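You operate a simulated robot arm through the tools that you are given. There is no shell and no other tool. Be economical: measure what you need, move in short steps, check, and stop when the job is done.

You are at the controls of a simulated robot arm. One attempt, no reset.

## Task
Put the cream sachet on top of the round cedar block.

Only the result counts: the job must be done as asked and must still hold three seconds after the hand-in. Knocking over, shifting, dropping, spilling or breaking anything else fails it.

## Robot
A 7-joint arm with a two-finger parallel gripper, fixed in place. Base frame: the origin is at the foot of the arm, x ahead of it, y to its left, z up; the work surface is at about z = 0. Readings come in cm, degrees, newtons and seconds.
With the tool pointing down near the work surface it reaches from about 22 to 58 cm from the base axis. Its first joint turns from -66.0 to 66.0 degrees. Payload 2.5 kg.
The TCP is the grasp point between the finger pads, 2.3 cm short of the fingertips. In the tool frame z runs along the fingers and y along their closing line. Largest opening 9.4 cm; finger width 3.8, thickness 1; the body of the gripper, 5.4 by 9.6 cm, starts 3.9 cm behind the TCP.
Orientation is that of the tool frame in the base frame, as a unit quaternion [w, x, y, z]. With the fingers straight down and closing along the base's y, the tool's x points along the base's -x, its y along +y and its z along -z.

## Interface
- The arm moves only by the tool drive_tool. Its argument "series" is a list that holds one entry, the list of rows, each a list of 7 numbers: the shift along the tool's x, y, z in units of 400 mm (1.0 is 400 mm), then the turn, a rotation vector about the tool's x, y, z in units of 60 degrees (1.0 is 60 degrees), then the finger opening in cm, from 0 to 9.4. In form: [[[dx, dy, dz, rx, ry, rz, grip], ...]]. A call has 1 to 8 rows; each row is the pose to reach, as a shift and turn from the pose commanded when the call began, along the tool's axes at that moment. A call with a number of a shift or a turn outside -1 to 1 is refused whole. A row lasts 0.2 s, in which the tool goes at most 5 cm and 8.6 degrees; a call with a longer step from one row to the next is refused whole, and so is a gripper value outside its range. Where a pose cannot be reached the arm comes as near as it can. A force on the tool above 40 N (or 10 N above the force at the start of the call, whichever is more), or a blocked arm, ends the call early, and 0.2 s more pass. Each finger travels about 10.8 cm/s and halts on what it meets, pressing with about 41 N; the grip force reading is that of the motor and also rises with nothing between the fingers. The clock runs only during rows and for 0.2 s after the last one: add rows that repeat a pose to give the fingers time. It gives the time, the measured TCP pose, the force on the tool (base axes), the opening and the grip force at its end, in the units of the frame above (readings bear some noise), and new pictures: "pictures" is both (left out), scene, wrist or none.
- Cameras (640 x 400 px; columns grow to the right, rows downward): "scene" is fixed at [13.79, -44.57, 54.14]; the picture's right is [0.47, -0.88, 0.00], its down [-0.63, -0.33, -0.70] and it looks along [0.62, 0.33, -0.71] (base axes); focal length 358 px, centre (320, 200). "wrist" rides on the gripper at [8.6, 1.6, -7.4] in the tool frame; the picture's right is [-0.18, 0.98, 0.00], its down [-0.58, -0.11, -0.81] and it looks along [-0.79, -0.15, 0.59] (tool axes); focal length 243 px, centre (320, 200). There is no depth. A picture from a camera that has moved, and an enlarged one, comes with that camera's place and axes in the base frame and with its lens. The place of the scene camera against the robot may be out by one fixed shift of up to 1.8 cm in any direction.
- close_up(camera, box): a new picture of the part [left, top, right, bottom] of that camera's present view, enlarged. The clock stands still meanwhile.
- sign_off(): hands the job in; it is judged then, once.

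Work in short steps. Places have to be worked out from the pictures, the camera data and where the tool is seen: move nearer, look again, correct. Check each grasp and each placing, and mend what went wrong. You have 90 turns and 170 pictures in all, those below and enlarged ones among them. Open the gripper and draw the arm clear of the work before you hand the job in, unless the task says otherwise; then end with one line.

The tools are called after "Call:" by a JSON object that holds its "api" and its "payload". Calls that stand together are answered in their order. drive_tool: Moves the arm, as the interface text tells. Its arguments: {"type":"object","properties":{"series":{"type":"array","items":{"type":"array","items":{"type":"array","items":{"type":"number"}}}},"pictures":{"type":"string","enum":["both","scene","wrist","none"]}},"required":["series"]} The other tools are called the same way: close_up (camera, box) takes an enlarged picture of a part of a camera's view; sign_off () hands the job in.

At the start:

```text
time: 0.0
ee_pos: [40.7, -13.58, 24.18]
ee_rot: [0.0, 0.0, 1.0, 0.0]
contact_force: [0.0, -0.5, -0.7]
width: 9.41
grasp_force: 0.0
```

scene: 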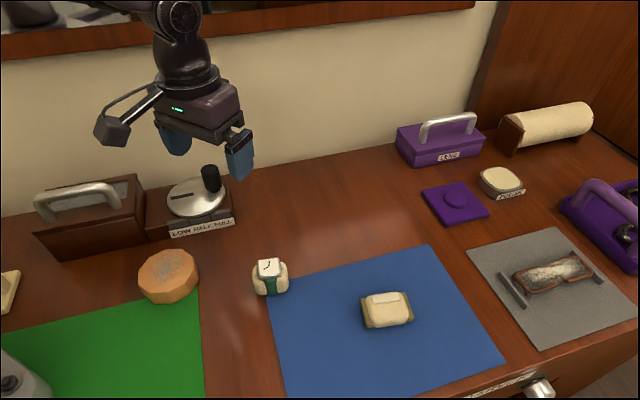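
wrist: 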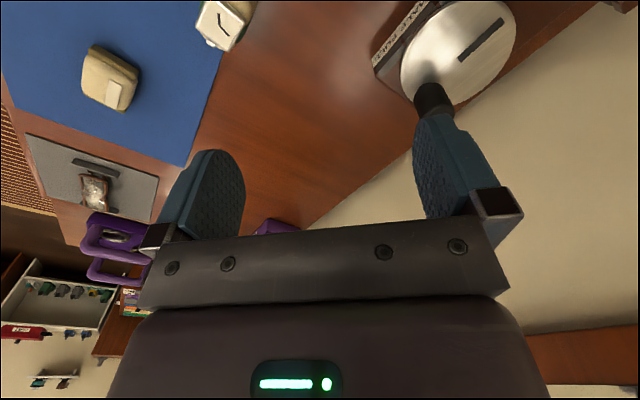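

I'll look closer at the likely sachet on the blue mat, the round block and the other objects.

Call:
{"api": "close_up", "payload": {"camera": "scene", "box": [340, 270, 440, 340]}}

Call:
{"api": "close_up", "payload": {"camera": "scene", "box": [110, 230, 310, 330]}}

Call:
{"api": "close_up", "payload": {"camera": "scene", "box": [400, 110, 640, 260]}}

Call:
{"api": "close_up", "payload": {"camera": "wrist", "box": [50, 0, 250, 125]}}

```text
5.71 times, centred on (390, 305) of scene
camera zoom: at [13.79, -44.57, 54.14], right [0.47, -0.88, 0.0], down [-0.63, -0.33, -0.7], along [0.62, 0.33, -0.71], focal length 2043 px, centre (-80, -400)
```

zoom: 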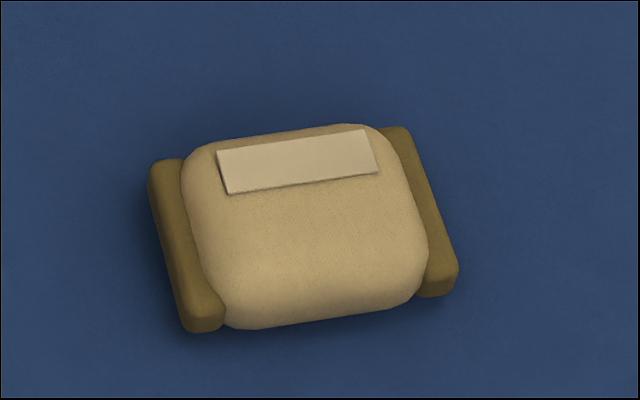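

```text
3.20 times, centred on (210, 280) of scene
camera zoom: at [13.79, -44.57, 54.14], right [0.47, -0.88, 0.0], down [-0.63, -0.33, -0.7], along [0.62, 0.33, -0.71], focal length 1144 px, centre (672, -56)
```

zoom: 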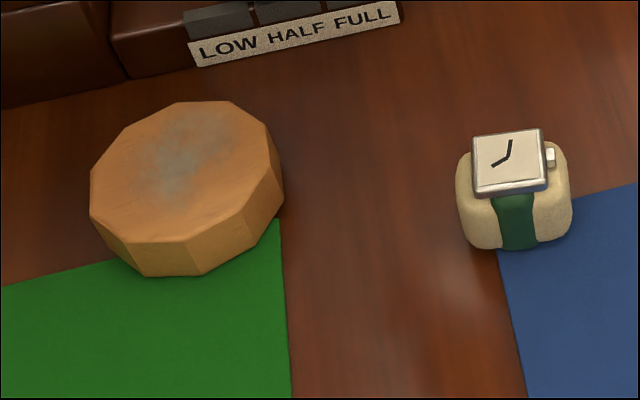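

```text
2.67 times, centred on (520, 185) of scene
camera zoom: at [13.79, -44.57, 54.14], right [0.47, -0.88, 0.0], down [-0.63, -0.33, -0.7], along [0.62, 0.33, -0.71], focal length 954 px, centre (-213, 240)
```

zoom: 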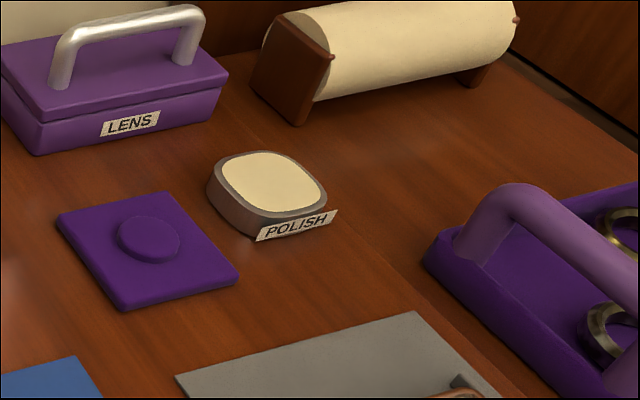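

```text
3.20 times, centred on (150, 62) of wrist
camera zoom: at [32.05, -11.89, 31.56], right [0.18, 0.98, 0.0], down [0.58, -0.11, 0.81], along [0.79, -0.15, -0.59], focal length 776 px, centre (864, 640)
```

zoom: 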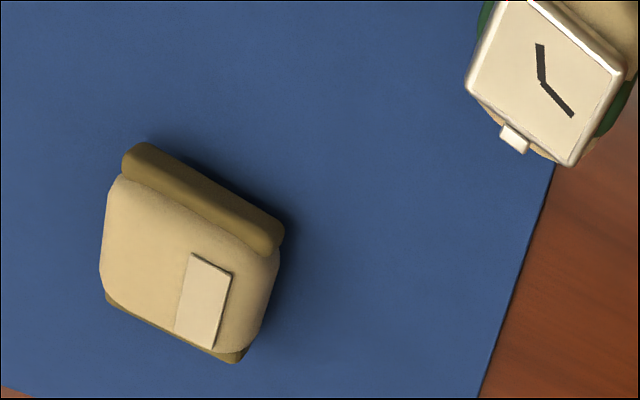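

The sachet is the cream pillow on the blue mat, at about (42.7, -40.6) from both cameras, with its long axis about -53°. The cedar block is the orange polygon at about (30.5, -7.5). I'll move above the sachet and turn the tool so it closes across the pillow.

Call:
{"api": "drive_tool", "payload": {"series": [[[-0.005, -0.08, 0.02, 0, 0, 0.11, 9.4], [-0.01, -0.16, 0.04, 0, 0, 0.22, 9.4], [-0.015, -0.24, 0.06, 0, 0, 0.33, 9.4], [-0.02, -0.33, 0.09, 0, 0, 0.44, 9.4], [-0.025, -0.42, 0.12, 0, 0, 0.55, 9.4], [-0.03, -0.5, 0.15, 0, 0, 0.66, 9.4], [-0.035, -0.59, 0.18, 0, 0, 0.77, 9.4], [-0.04, -0.67, 0.2, 0, 0, 0.88, 9.4]]]}}

```text
time: 1.8
ee_pos: [42.53, -40.43, 16.18]
ee_rot: [0.0, 0.446, 0.895, 0.0]
contact_force: [-0.1, 1.0, -0.5]
width: 9.42
grasp_force: 0.0
camera wrist: at [38.41, -32.42, 23.67], right [0.9, 0.45, 0.0], down [0.26, -0.53, 0.81], along [0.36, -0.72, -0.59], focal length 243 px, centre (320, 200)
```

scene: 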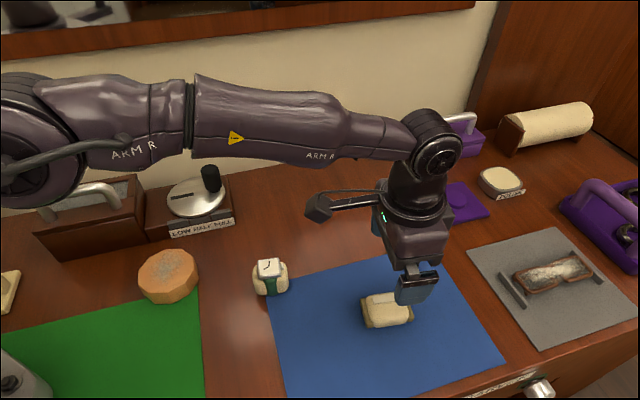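
wrist: 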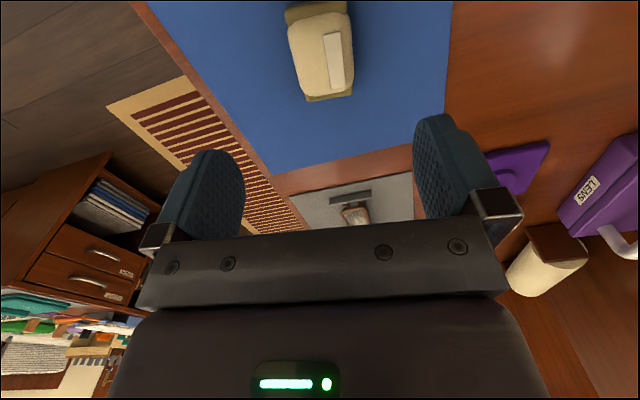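

Over the sachet now; it centres near (42.9, -40.8), 5.2 cm wide and aligned with the tool. I'll descend partway and recheck.

Call:
{"api": "drive_tool", "payload": {"series": [[[-0.005, 0, 0.08, 0, 0, 0, 9.4], [-0.013, 0, 0.16, 0, 0, 0, 9.4], [-0.013, 0, 0.22, 0, 0, 0, 9.4], [-0.013, 0, 0.25, 0, 0, 0, 9.4]]]}}

Call:
{"api": "close_up", "payload": {"camera": "scene", "box": [320, 240, 480, 340]}}

```text
time: 2.8
ee_pos: [42.77, -40.78, 5.99]
ee_rot: [0.0, 0.445, 0.896, -0.001]
contact_force: [0.2, 0.6, 0.6]
width: 9.39
grasp_force: 0.0
camera wrist: at [38.76, -32.91, 13.53], right [0.89, 0.45, 0.0], down [0.26, -0.53, 0.81], along [0.36, -0.72, -0.59], focal length 243 px, centre (320, 200)
```

scene: 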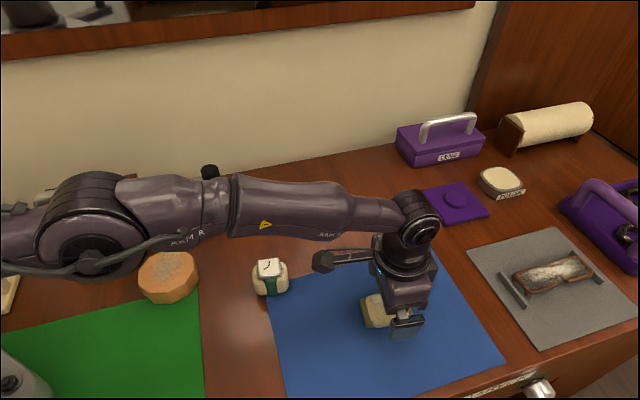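
wrist: 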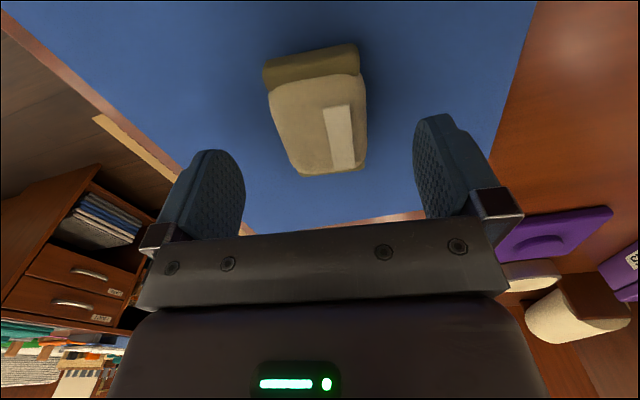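

```text
4.00 times, centred on (400, 290) of scene
camera zoom: at [13.79, -44.57, 54.14], right [0.47, -0.88, 0.0], down [-0.63, -0.33, -0.7], along [0.62, 0.33, -0.71], focal length 1430 px, centre (0, -160)
```

zoom: 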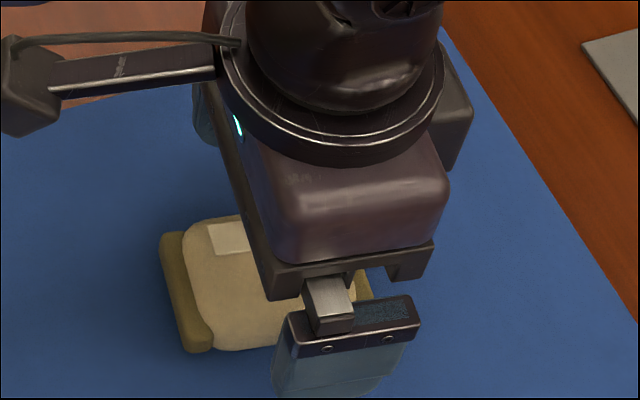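

Well centred. I'll descend to about z = 2.8 and then close.

Call:
{"api": "drive_tool", "payload": {"series": [[[-0.004, 0, 0.04, 0, 0, 0, 9.4], [-0.006, 0, 0.07, 0, 0, 0, 9.4], [-0.006, 0, 0.079, 0, 0, 0, 9.4], [-0.006, 0, 0.079, 0, 0, 0, 9.4]]]}}

```text
time: 3.8
ee_pos: [42.8, -40.88, 2.93]
ee_rot: [0.0, 0.444, 0.896, 0.0]
contact_force: [-0.2, -0.2, 0.2]
width: 9.39
grasp_force: 0.1
camera wrist: at [38.82, -32.99, 10.42], right [0.89, 0.45, 0.0], down [0.26, -0.53, 0.81], along [0.36, -0.72, -0.59], focal length 243 px, centre (320, 200)
```

scene: 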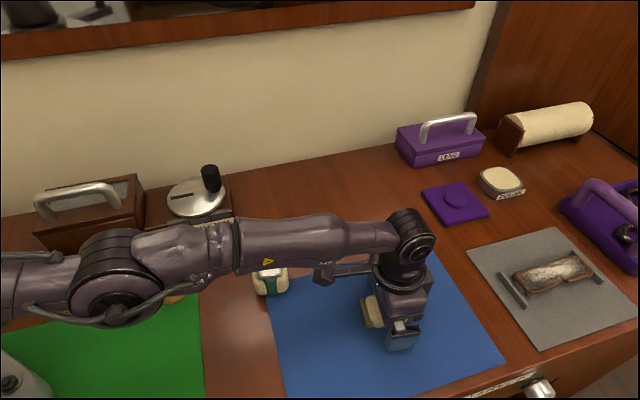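
wrist: 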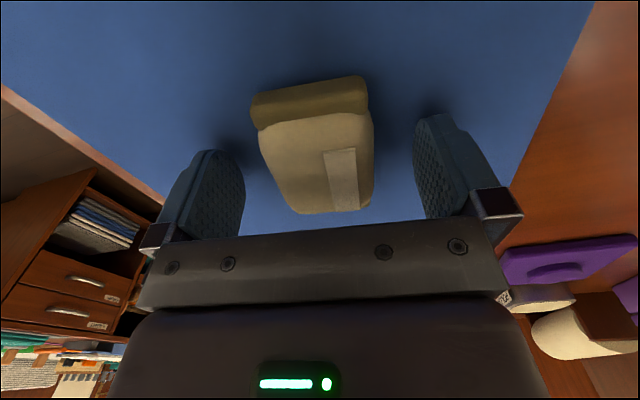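

In position with the sachet between the fingers; I'll close gently to a bit under its width.

Call:
{"api": "drive_tool", "payload": {"series": [[[0, 0, 0, 0, 0, 0, 6], [0, 0, 0, 0, 0, 0, 4.5], [0, 0, 0, 0, 0, 0, 4], [0, 0, 0, 0, 0, 0, 4]]], "pictures": "wrist"}}

```text
time: 4.8
ee_pos: [42.75, -40.8, 2.93]
ee_rot: [0.0, 0.444, 0.896, 0.0]
contact_force: [0.3, 0.2, 0.0]
width: 4.89
grasp_force: 41.0
camera wrist: at [38.82, -32.98, 10.42], right [0.89, 0.45, 0.0], down [0.26, -0.53, 0.81], along [0.36, -0.72, -0.59], focal length 243 px, centre (320, 200)
```

wrist: 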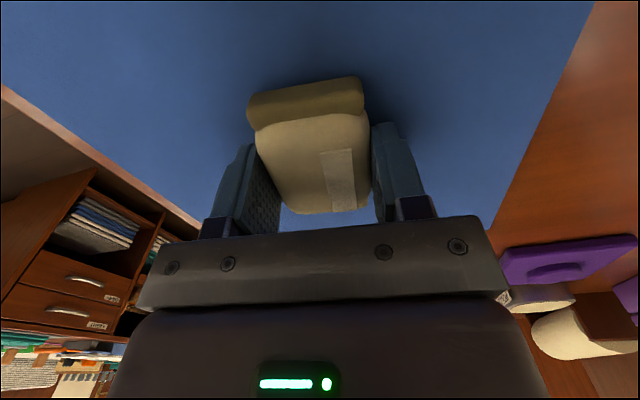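

The grip holds at 4.89 cm and 41 N. I'll lift straight up by about 13 cm and check.

Call:
{"api": "drive_tool", "payload": {"series": [[[0, 0, -0.03, 0, 0, 0, 4], [0, 0, -0.08, 0, 0, 0, 4], [0, 0, -0.14, 0, 0, 0, 4], [0, 0, -0.2, 0, 0, 0, 4], [0, 0, -0.26, 0, 0, 0, 4], [0, 0, -0.32, 0, 0, 0, 4]]]}}

```text
time: 6.2
ee_pos: [43.43, -41.5, 15.76]
ee_rot: [0.0, 0.445, 0.896, 0.0]
contact_force: [0.2, 0.0, -0.2]
width: 4.0
grasp_force: 0.1
out of reach, approached as far as the arm can: row 3, 4, 5, 6
camera wrist: at [39.46, -33.65, 23.22], right [0.89, 0.45, 0.0], down [0.27, -0.53, 0.81], along [0.36, -0.72, -0.59], focal length 243 px, centre (320, 200)
```

scene: 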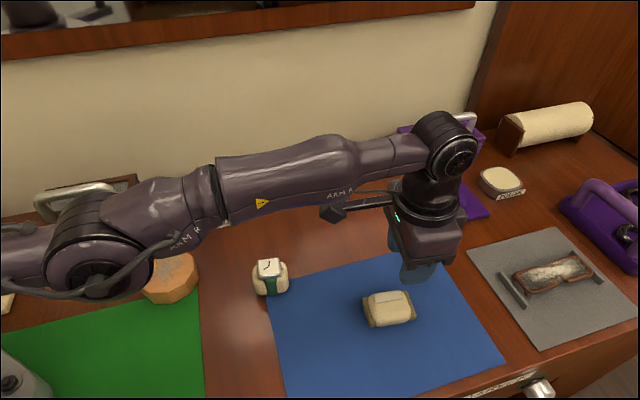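
wrist: 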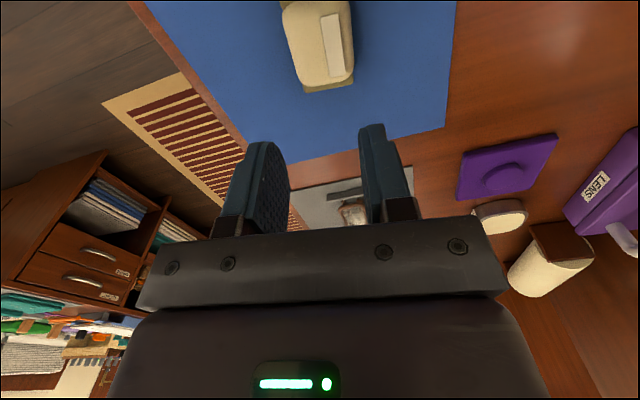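

The sachet slipped out: the fingers closed to 4.0 cm and it is still on the mat. I'll look at its shape and where it lies now.

Call:
{"api": "close_up", "payload": {"camera": "wrist", "box": [240, 0, 400, 100]}}

Call:
{"api": "close_up", "payload": {"camera": "scene", "box": [340, 270, 440, 340]}}

```text
4.00 times, centred on (320, 50) of wrist
camera zoom: at [39.46, -33.65, 23.22], right [0.89, 0.45, 0.0], down [0.27, -0.53, 0.81], along [0.36, -0.72, -0.59], focal length 970 px, centre (320, 800)
```

zoom: 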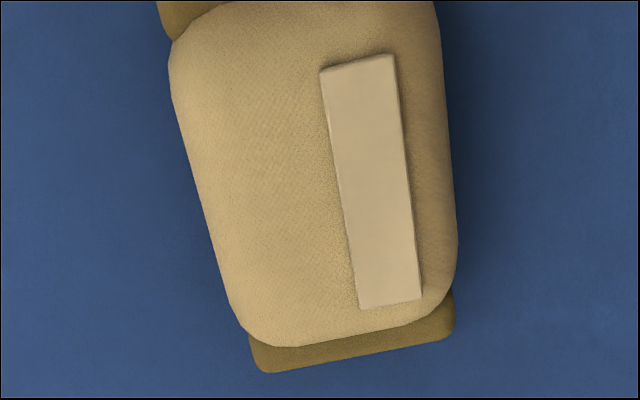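

```text
5.71 times, centred on (390, 305) of scene
camera zoom: at [13.79, -44.57, 54.14], right [0.47, -0.88, 0.0], down [-0.63, -0.33, -0.7], along [0.62, 0.33, -0.71], focal length 2043 px, centre (-80, -400)
```

zoom: 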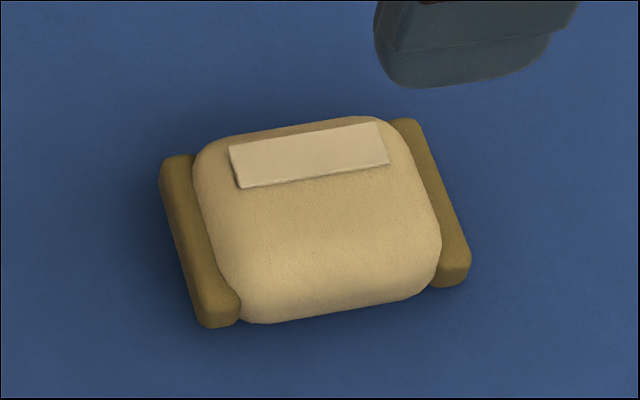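

It moved only about 0.3 cm, to about (43.05, -41.0), and is still aligned. The fingertips were probably above its widest line, so I'll open, go down lower this time and lift slowly. First partway, to see what pose I get.

Call:
{"api": "drive_tool", "payload": {"series": [[[0, 0, 0.05, 0, 0, 0, 7], [0, 0, 0.12, 0, 0, 0, 9.4], [0, 0, 0.2, 0, 0, 0, 9.4], [0, 0, 0.24, 0, 0, 0, 9.4], [0, 0, 0.24, 0, 0, 0, 9.4]]], "pictures": "wrist"}}

```text
time: 7.4
ee_pos: [43.12, -41.16, 6.18]
ee_rot: [0.0, 0.445, 0.895, 0.0]
contact_force: [0.3, -0.8, 0.6]
width: 9.39
grasp_force: 0.0
out of reach, approached as far as the arm can: row 4, 5
camera wrist: at [39.22, -33.23, 13.68], right [0.89, 0.45, 0.0], down [0.27, -0.53, 0.81], along [0.36, -0.72, -0.59], focal length 243 px, centre (320, 200)
```

wrist: 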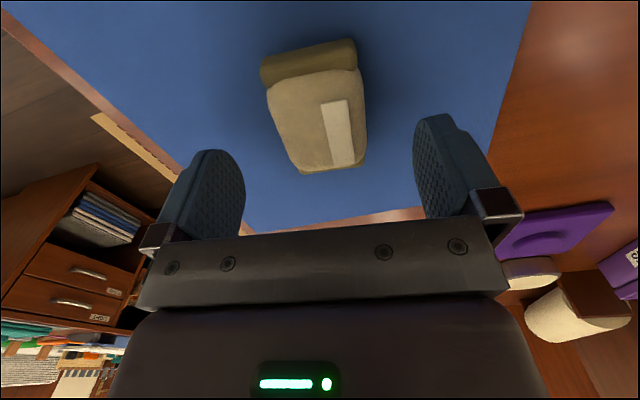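

Tool is about 0.3 cm too far out. I'll correct that and descend to z ≈ 2.4 (tips just above the mat).

Call:
{"api": "drive_tool", "payload": {"series": [[[0.008, 0, 0.04, 0, 0, 0, 9.4], [0.012, 0, 0.07, 0, 0, 0, 9.4], [0.012, 0, 0.085, 0, 0, 0, 9.4], [0.012, 0, 0.093, 0, 0, 0, 9.4], [0.012, 0, 0.093, 0, 0, 0, 9.4]]]}}

```text
time: 8.6
ee_pos: [42.89, -40.8, 2.68]
ee_rot: [0.0, 0.444, 0.896, 0.0]
contact_force: [-3.0, 3.9, 10.5]
width: 9.38
grasp_force: 0.0
camera wrist: at [38.84, -32.85, 10.08], right [0.89, 0.45, 0.0], down [0.27, -0.53, 0.81], along [0.36, -0.72, -0.59], focal length 243 px, centre (320, 200)
```

scene: 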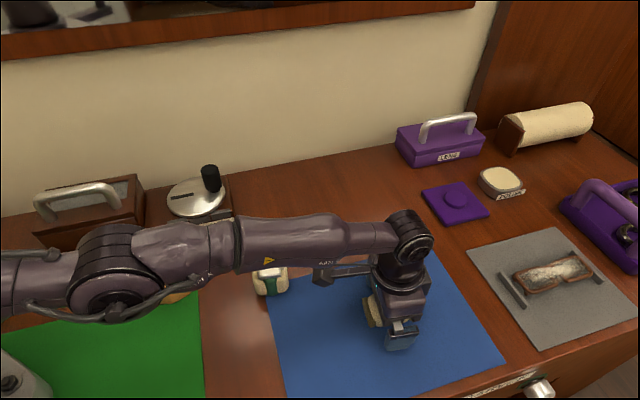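
wrist: 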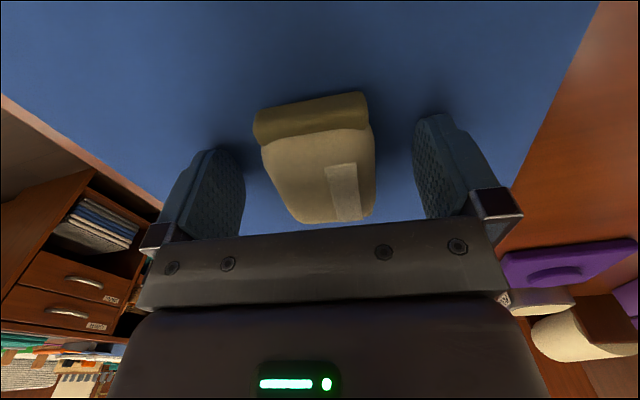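

The tips touch the mat (10 N), so I'll raise 0.2 cm, grip firmly and lift slowly 1 cm to see whether it holds.

Call:
{"api": "drive_tool", "payload": {"series": [[[0, 0, -0.003, 0, 0, 0, 7], [0, 0, -0.003, 0, 0, 0, 4], [0, 0, -0.003, 0, 0, 0, 3], [0, 0, -0.003, 0, 0, 0, 3], [0, 0, -0.003, 0, 0, 0, 3]]], "pictures": "wrist"}}

Call:
{"api": "drive_tool", "payload": {"series": [[[0, 0, -0.003, 0, 0, 0, 3], [0, 0, -0.007, 0, 0, 0, 3], [0, 0, -0.011, 0, 0, 0, 3], [0, 0, -0.015, 0, 0, 0, 3], [0, 0, -0.02, 0, 0, 0, 3], [0, 0, -0.025, 0, 0, 0, 3]]]}}

```text
time: 9.8
ee_pos: [42.72, -40.78, 2.52]
ee_rot: [0.0, 0.444, 0.896, -0.001]
contact_force: [-0.8, -1.3, 1.3]
width: 4.9
grasp_force: 40.8
camera wrist: at [38.8, -32.9, 10.09], right [0.89, 0.45, 0.0], down [0.26, -0.53, 0.81], along [0.36, -0.72, -0.59], focal length 243 px, centre (320, 200)
```

wrist: 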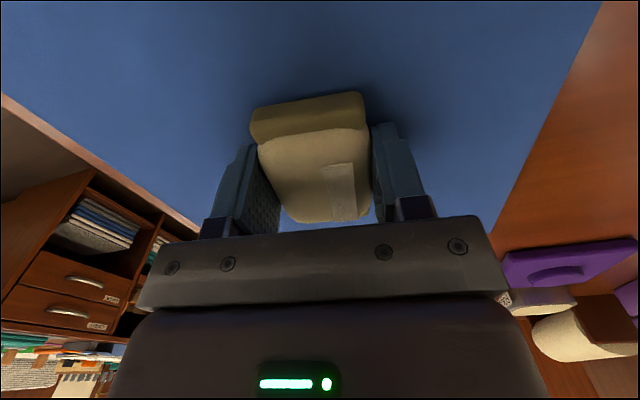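

```text
time: 11.2
ee_pos: [42.78, -40.79, 3.53]
ee_rot: [0.0, 0.445, 0.895, 0.001]
contact_force: [0.6, 0.1, -0.4]
width: 4.9
grasp_force: 40.8
camera wrist: at [38.88, -32.92, 11.1], right [0.89, 0.45, 0.0], down [0.27, -0.53, 0.81], along [0.36, -0.72, -0.59], focal length 243 px, centre (320, 200)
```

scene: 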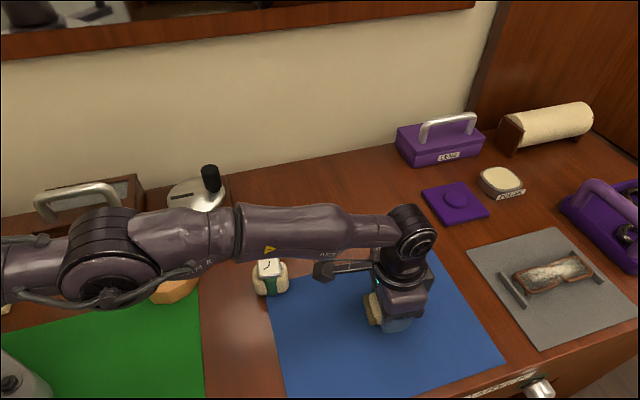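
wrist: 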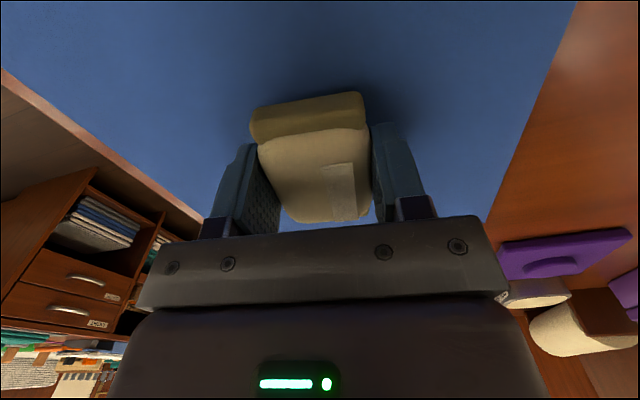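

It is lifting with the gripper: same place in the wrist view, width unchanged at 4.9. I'll go on slowly, drawing a bit inward to stay in reach.

Call:
{"api": "drive_tool", "payload": {"series": [[[0.003, 0, -0.008, 0, 0, 0, 3], [0.008, 0, -0.018, 0, 0, 0, 3], [0.014, 0, -0.03, 0, 0, 0, 3], [0.022, 0, -0.043, 0, 0, 0, 3], [0.03, 0, -0.056, 0, 0, 0, 3], [0.038, 0, -0.07, 0, 0, 0, 3], [0.046, 0, -0.083, 0, 0, 0, 3], [0.054, 0, -0.095, 0, 0, 0, 3]]]}}

```text
time: 13.0
ee_pos: [41.52, -38.99, 7.43]
ee_rot: [0.0, 0.444, 0.896, -0.001]
contact_force: [-0.3, -0.2, -1.2]
width: 4.93
grasp_force: 41.5
camera wrist: at [37.55, -31.21, 14.93], right [0.89, 0.45, 0.0], down [0.26, -0.53, 0.81], along [0.36, -0.72, -0.59], focal length 243 px, centre (320, 200)
```

scene: 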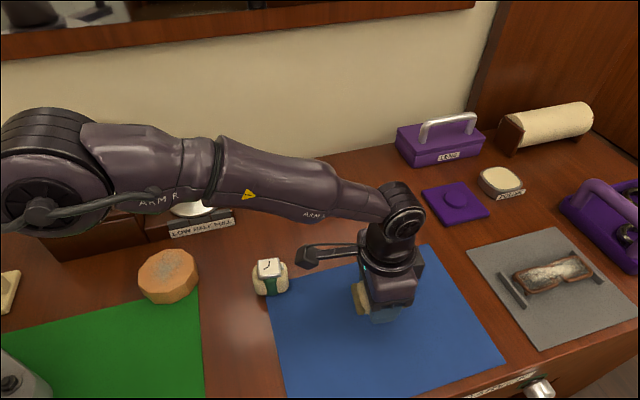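
wrist: 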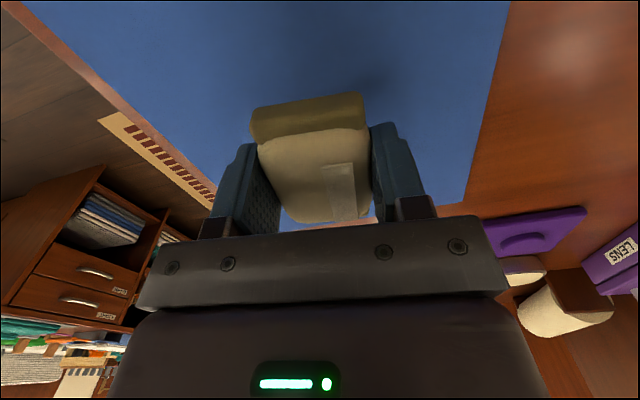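

Still held. I'll rise and travel toward the block at moderate speed.

Call:
{"api": "drive_tool", "payload": {"series": [[[0.02, 0.005, -0.035, 0, 0, 0, 3], [0.05, 0.015, -0.075, 0, 0, 0, 3], [0.09, 0.03, -0.12, 0, 0, 0, 3], [0.14, 0.045, -0.165, 0, 0, 0, 3], [0.19, 0.06, -0.205, 0, 0, 0, 3], [0.245, 0.08, -0.24, 0, 0, 0, 3], [0.3, 0.1, -0.26, 0, 0, 0, 3], [0.34, 0.11, -0.265, 0, 0, 0, 3]]]}}

```text
time: 14.8
ee_pos: [36.84, -25.44, 17.96]
ee_rot: [-0.001, 0.445, 0.896, 0.0]
contact_force: [0.4, -1.1, -0.8]
width: 4.94
grasp_force: 40.9
camera wrist: at [32.78, -17.64, 25.44], right [0.89, 0.45, 0.0], down [0.26, -0.53, 0.81], along [0.36, -0.72, -0.59], focal length 243 px, centre (320, 200)
```

scene: 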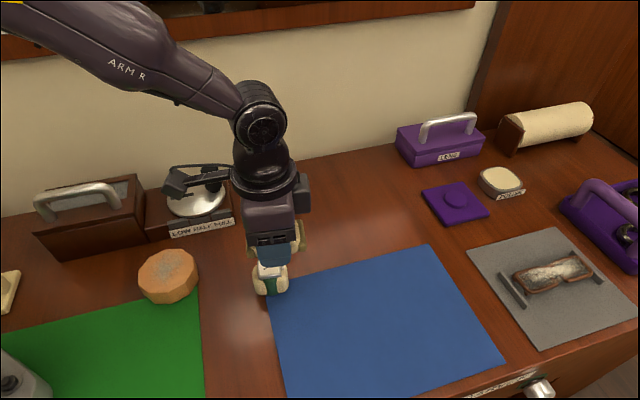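
wrist: 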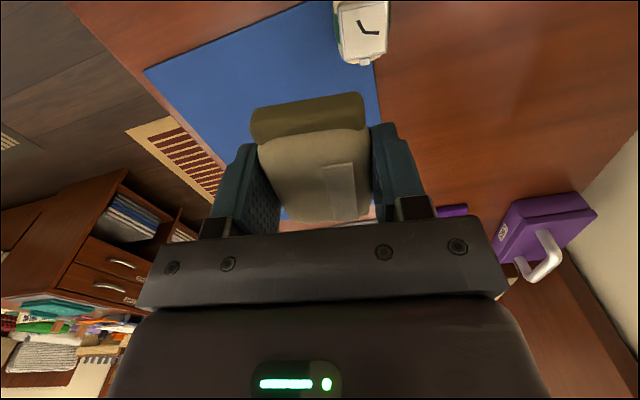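

Still held, clear of everything. I'll continue to a hover over the block while turning the tool back about 40°.

Call:
{"api": "drive_tool", "payload": {"series": [[[0.04, 0.015, 0, 0, 0, -0.06, 3], [0.1, 0.03, 0, 0, 0, -0.14, 3], [0.165, 0.05, 0, 0, 0, -0.23, 3], [0.23, 0.07, 0, 0, 0, -0.32, 3], [0.295, 0.09, 0, 0, 0, -0.41, 3], [0.36, 0.11, 0, 0, 0, -0.5, 3], [0.42, 0.13, 0, 0, 0, -0.59, 3], [0.467, 0.146, 0, 0, 0, -0.667, 3]]]}}

```text
time: 16.6
ee_pos: [30.25, -7.13, 18.05]
ee_rot: [0.0, 0.11, 0.994, 0.0]
contact_force: [0.2, 0.3, 0.5]
width: 4.9
grasp_force: 41.0
camera wrist: at [22.12, -3.61, 25.44], right [0.4, 0.92, 0.0], down [0.54, -0.23, 0.81], along [0.74, -0.32, -0.59], focal length 243 px, centre (320, 200)
```

scene: 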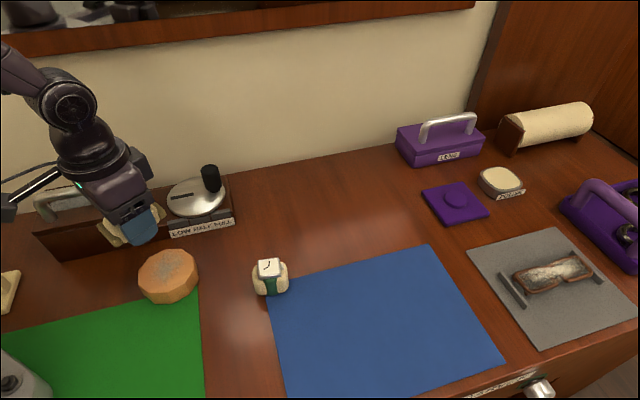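
wrist: 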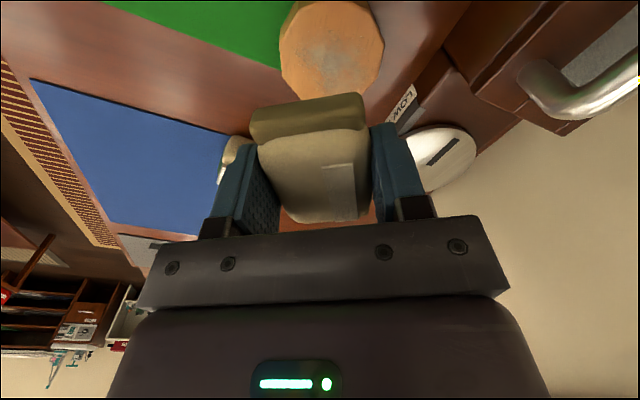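

The block is visible beyond the held sachet in the wrist view, with its centre around (30.6, -6.4). I'll zoom in to refine that and its height.

Call:
{"api": "close_up", "payload": {"camera": "wrist", "box": [250, 0, 410, 100]}}

Call:
{"api": "close_up", "payload": {"camera": "scene", "box": [80, 190, 240, 310]}}

```text
4.00 times, centred on (330, 50) of wrist
camera zoom: at [22.12, -3.61, 25.44], right [0.4, 0.92, 0.0], down [0.54, -0.23, 0.81], along [0.74, -0.32, -0.59], focal length 970 px, centre (280, 800)
```

zoom: 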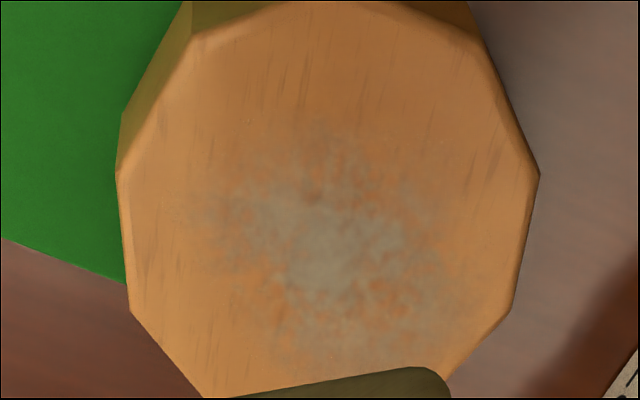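

```text
3.33 times, centred on (160, 250) of scene
camera zoom: at [13.79, -44.57, 54.14], right [0.47, -0.88, 0.0], down [-0.63, -0.33, -0.7], along [0.62, 0.33, -0.71], focal length 1192 px, centre (853, 33)
```

zoom: 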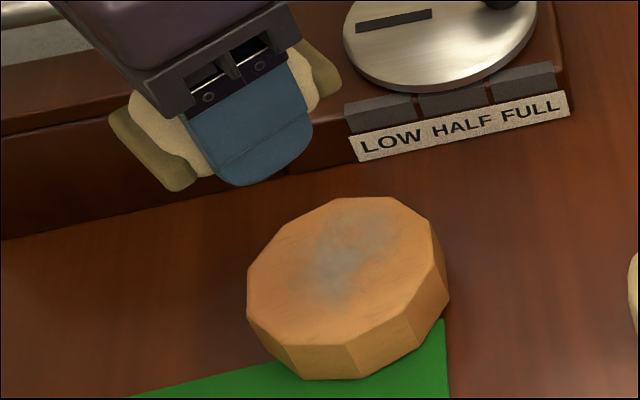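

The block's top centre works out at about (31.0, -6.4) with a height of about 2.7–3 cm, and the sachet centre sits about 0.3 cm outward of the TCP. I'll align to TCP (30.8, -6.4) and descend to about 8.

Call:
{"api": "drive_tool", "payload": {"series": [[[-0.005, 0.01, 0.02, 0, 0, 0, 3], [-0.0094, 0.021, 0.06, 0, 0, 0, 3], [-0.0094, 0.021, 0.11, 0, 0, 0, 3], [-0.0094, 0.021, 0.16, 0, 0, 0, 3], [-0.0094, 0.021, 0.205, 0, 0, 0, 3], [-0.0094, 0.021, 0.24, 0, 0, 0, 3], [-0.0094, 0.021, 0.255, 0, 0, 0, 3]]]}}

Call:
{"api": "close_up", "payload": {"camera": "scene", "box": [80, 190, 240, 310]}}

```text
time: 18.2
ee_pos: [30.76, -6.33, 7.73]
ee_rot: [0.0, 0.111, 0.994, 0.001]
contact_force: [-0.2, 0.6, -0.1]
width: 4.89
grasp_force: 41.1
camera wrist: at [22.59, -2.97, 15.18], right [0.4, 0.92, 0.0], down [0.54, -0.23, 0.81], along [0.74, -0.32, -0.59], focal length 243 px, centre (320, 200)
```

scene: 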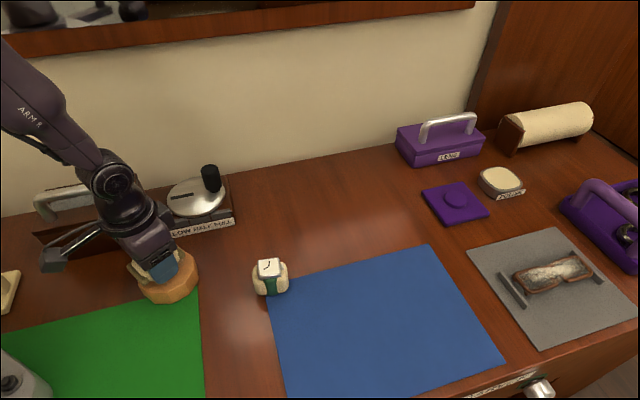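
wrist: 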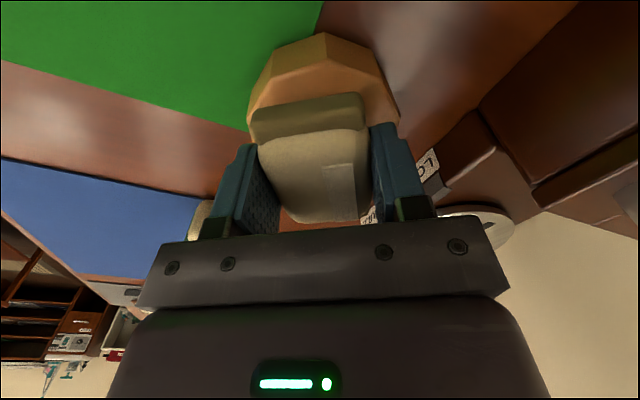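

```text
3.33 times, centred on (160, 250) of scene
camera zoom: at [13.79, -44.57, 54.14], right [0.47, -0.88, 0.0], down [-0.63, -0.33, -0.7], along [0.62, 0.33, -0.71], focal length 1192 px, centre (853, 33)
```

zoom: 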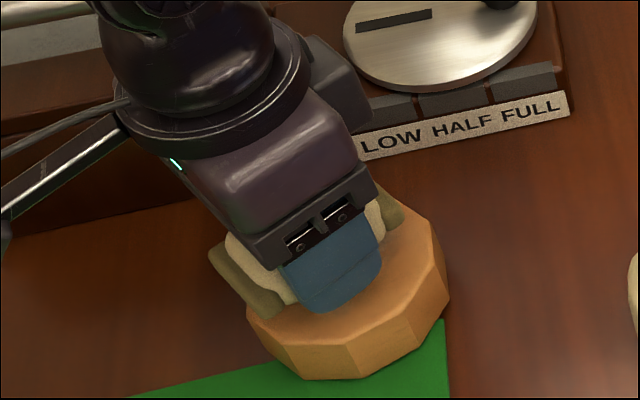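

Both views show the sachet over the block to within a few mm. I'll lower to about 5.9, then creep to contact.

Call:
{"api": "drive_tool", "payload": {"series": [[[-0.003, 0, 0.015, 0, 0, 0, 3], [-0.005, 0, 0.03, 0, 0, 0, 3], [-0.005, 0, 0.042, 0, 0, 0, 3], [-0.005, 0, 0.047, 0, 0, 0, 3], [-0.005, 0, 0.05, 0, 0, 0, 3]]]}}

Call:
{"api": "close_up", "payload": {"camera": "scene", "box": [80, 190, 240, 310]}}

```text
time: 19.4
ee_pos: [30.94, -6.51, 5.88]
ee_rot: [-0.002, 0.113, 0.994, -0.001]
contact_force: [-2.3, 0.4, 10.7]
width: 4.92
grasp_force: 40.6
stopped in row 5: the force on the tool passed its limit (the readings are from after the stop); the commanded pose is now the measured one
camera wrist: at [22.86, -3.06, 13.49], right [0.4, 0.92, 0.0], down [0.55, -0.24, 0.8], along [0.74, -0.32, -0.59], focal length 243 px, centre (320, 200)
```

scene: 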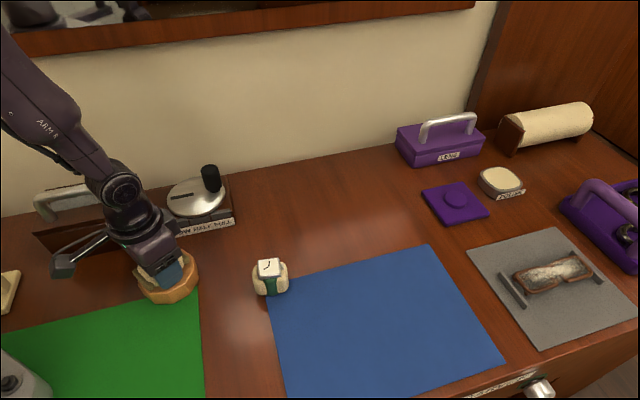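
wrist: 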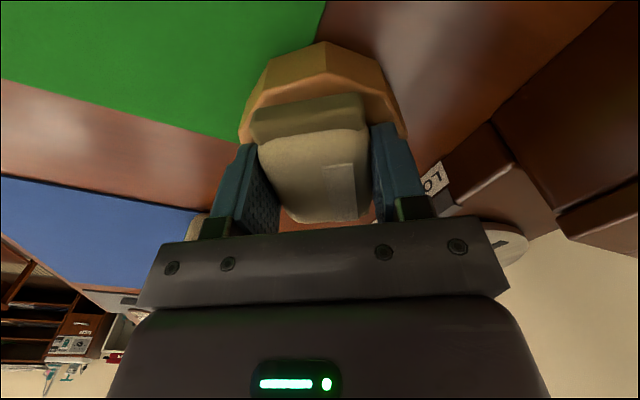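

```text
3.33 times, centred on (160, 250) of scene
camera zoom: at [13.79, -44.56, 54.15], right [0.47, -0.88, 0.0], down [-0.63, -0.33, -0.7], along [0.62, 0.33, -0.71], focal length 1192 px, centre (853, 33)
```

zoom: 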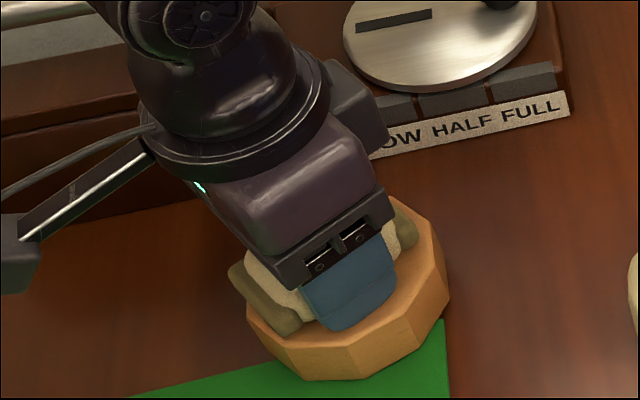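

Contact was at z ≈ 5.9 and the sachet sits on the block, seals just inside its edges. I'll ease off 1 mm and open.

Call:
{"api": "drive_tool", "payload": {"series": [[[0, 0, -0.002, 0, 0, 0, 4.7], [0, 0, -0.002, 0, 0, 0, 5.1], [0, 0, -0.002, 0, 0, 0, 5.6], [0, 0, -0.002, 0, 0, 0, 6.5], [0, 0, -0.002, 0, 0, 0, 7.5], [0, 0, -0.002, 0, 0, 0, 7.5]]]}}

Call:
{"api": "close_up", "payload": {"camera": "scene", "box": [80, 190, 240, 310]}}

```text
time: 20.8
ee_pos: [30.88, -6.5, 5.98]
ee_rot: [-0.001, 0.112, 0.994, -0.001]
contact_force: [-1.2, -0.7, 1.8]
width: 7.51
grasp_force: 0.4
camera wrist: at [22.86, -3.03, 13.52], right [0.4, 0.92, 0.0], down [0.54, -0.24, 0.8], along [0.74, -0.32, -0.59], focal length 243 px, centre (320, 200)
```

scene: 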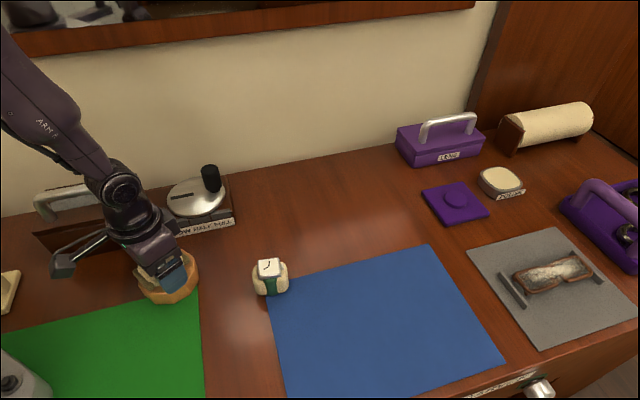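
wrist: 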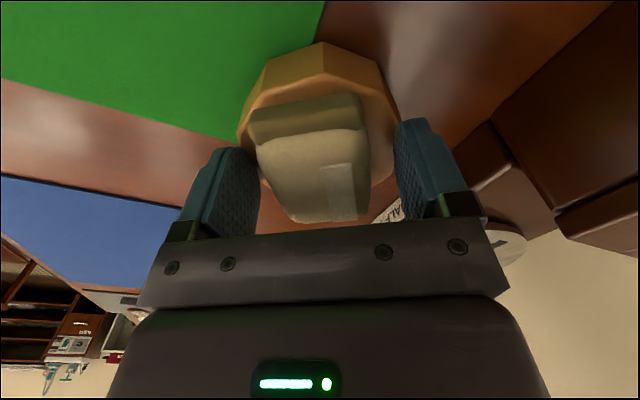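

```text
3.33 times, centred on (160, 250) of scene
camera zoom: at [13.79, -44.56, 54.14], right [0.47, -0.88, 0.0], down [-0.63, -0.33, -0.7], along [0.62, 0.33, -0.71], focal length 1192 px, centre (853, 33)
```

zoom: 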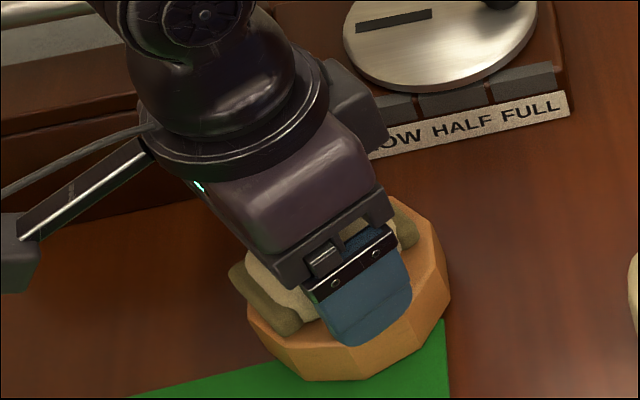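

The sachet stays centred on the block after release. I'll rise straight up slowly with the fingers wider.

Call:
{"api": "drive_tool", "payload": {"series": [[[0, 0, -0.01, 0, 0, 0, 8.2], [0, 0, -0.04, 0, 0, 0, 8.2], [0, 0, -0.09, 0, 0, 0, 8.2], [0, 0, -0.16, 0, 0, 0, 8.2], [0, 0, -0.24, 0, 0, 0, 8.2], [0, 0, -0.32, 0, 0, 0, 8.2]]]}}

Call:
{"api": "close_up", "payload": {"camera": "scene", "box": [80, 190, 240, 310]}}

```text
time: 22.2
ee_pos: [30.94, -6.57, 18.85]
ee_rot: [-0.003, 0.112, 0.994, -0.001]
contact_force: [-0.3, 0.2, 0.4]
width: 8.2
grasp_force: 0.0
camera wrist: at [22.9, -3.07, 26.32], right [0.4, 0.92, 0.0], down [0.55, -0.24, 0.8], along [0.74, -0.32, -0.59], focal length 243 px, centre (320, 200)
```

scene: 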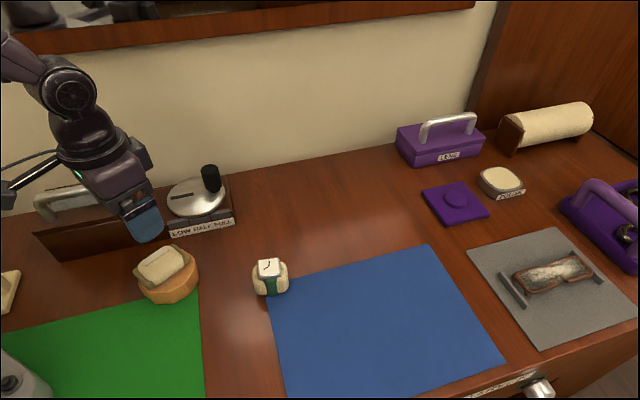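
wrist: 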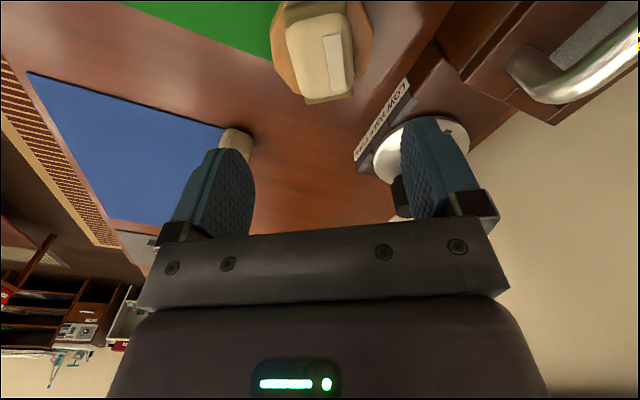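

```text
3.33 times, centred on (160, 250) of scene
camera zoom: at [13.79, -44.57, 54.14], right [0.47, -0.88, 0.0], down [-0.63, -0.33, -0.7], along [0.62, 0.33, -0.71], focal length 1192 px, centre (853, 33)
```

zoom: 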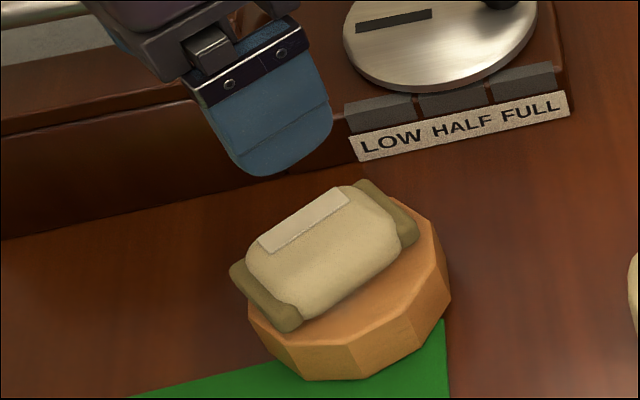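

The sachet rests flat and stable on the block, nothing else has moved, and the open gripper is about 12 cm above it. I'll hand in.

Call:
{"api": "sign_off", "payload": {}}

```text
The job is handed in.
```

The cream sachet is resting flat on top of the round cedar block (slightly off its centre), nothing else appeared to move, and the gripper is open and clear; the first grasp slipped, the second held.
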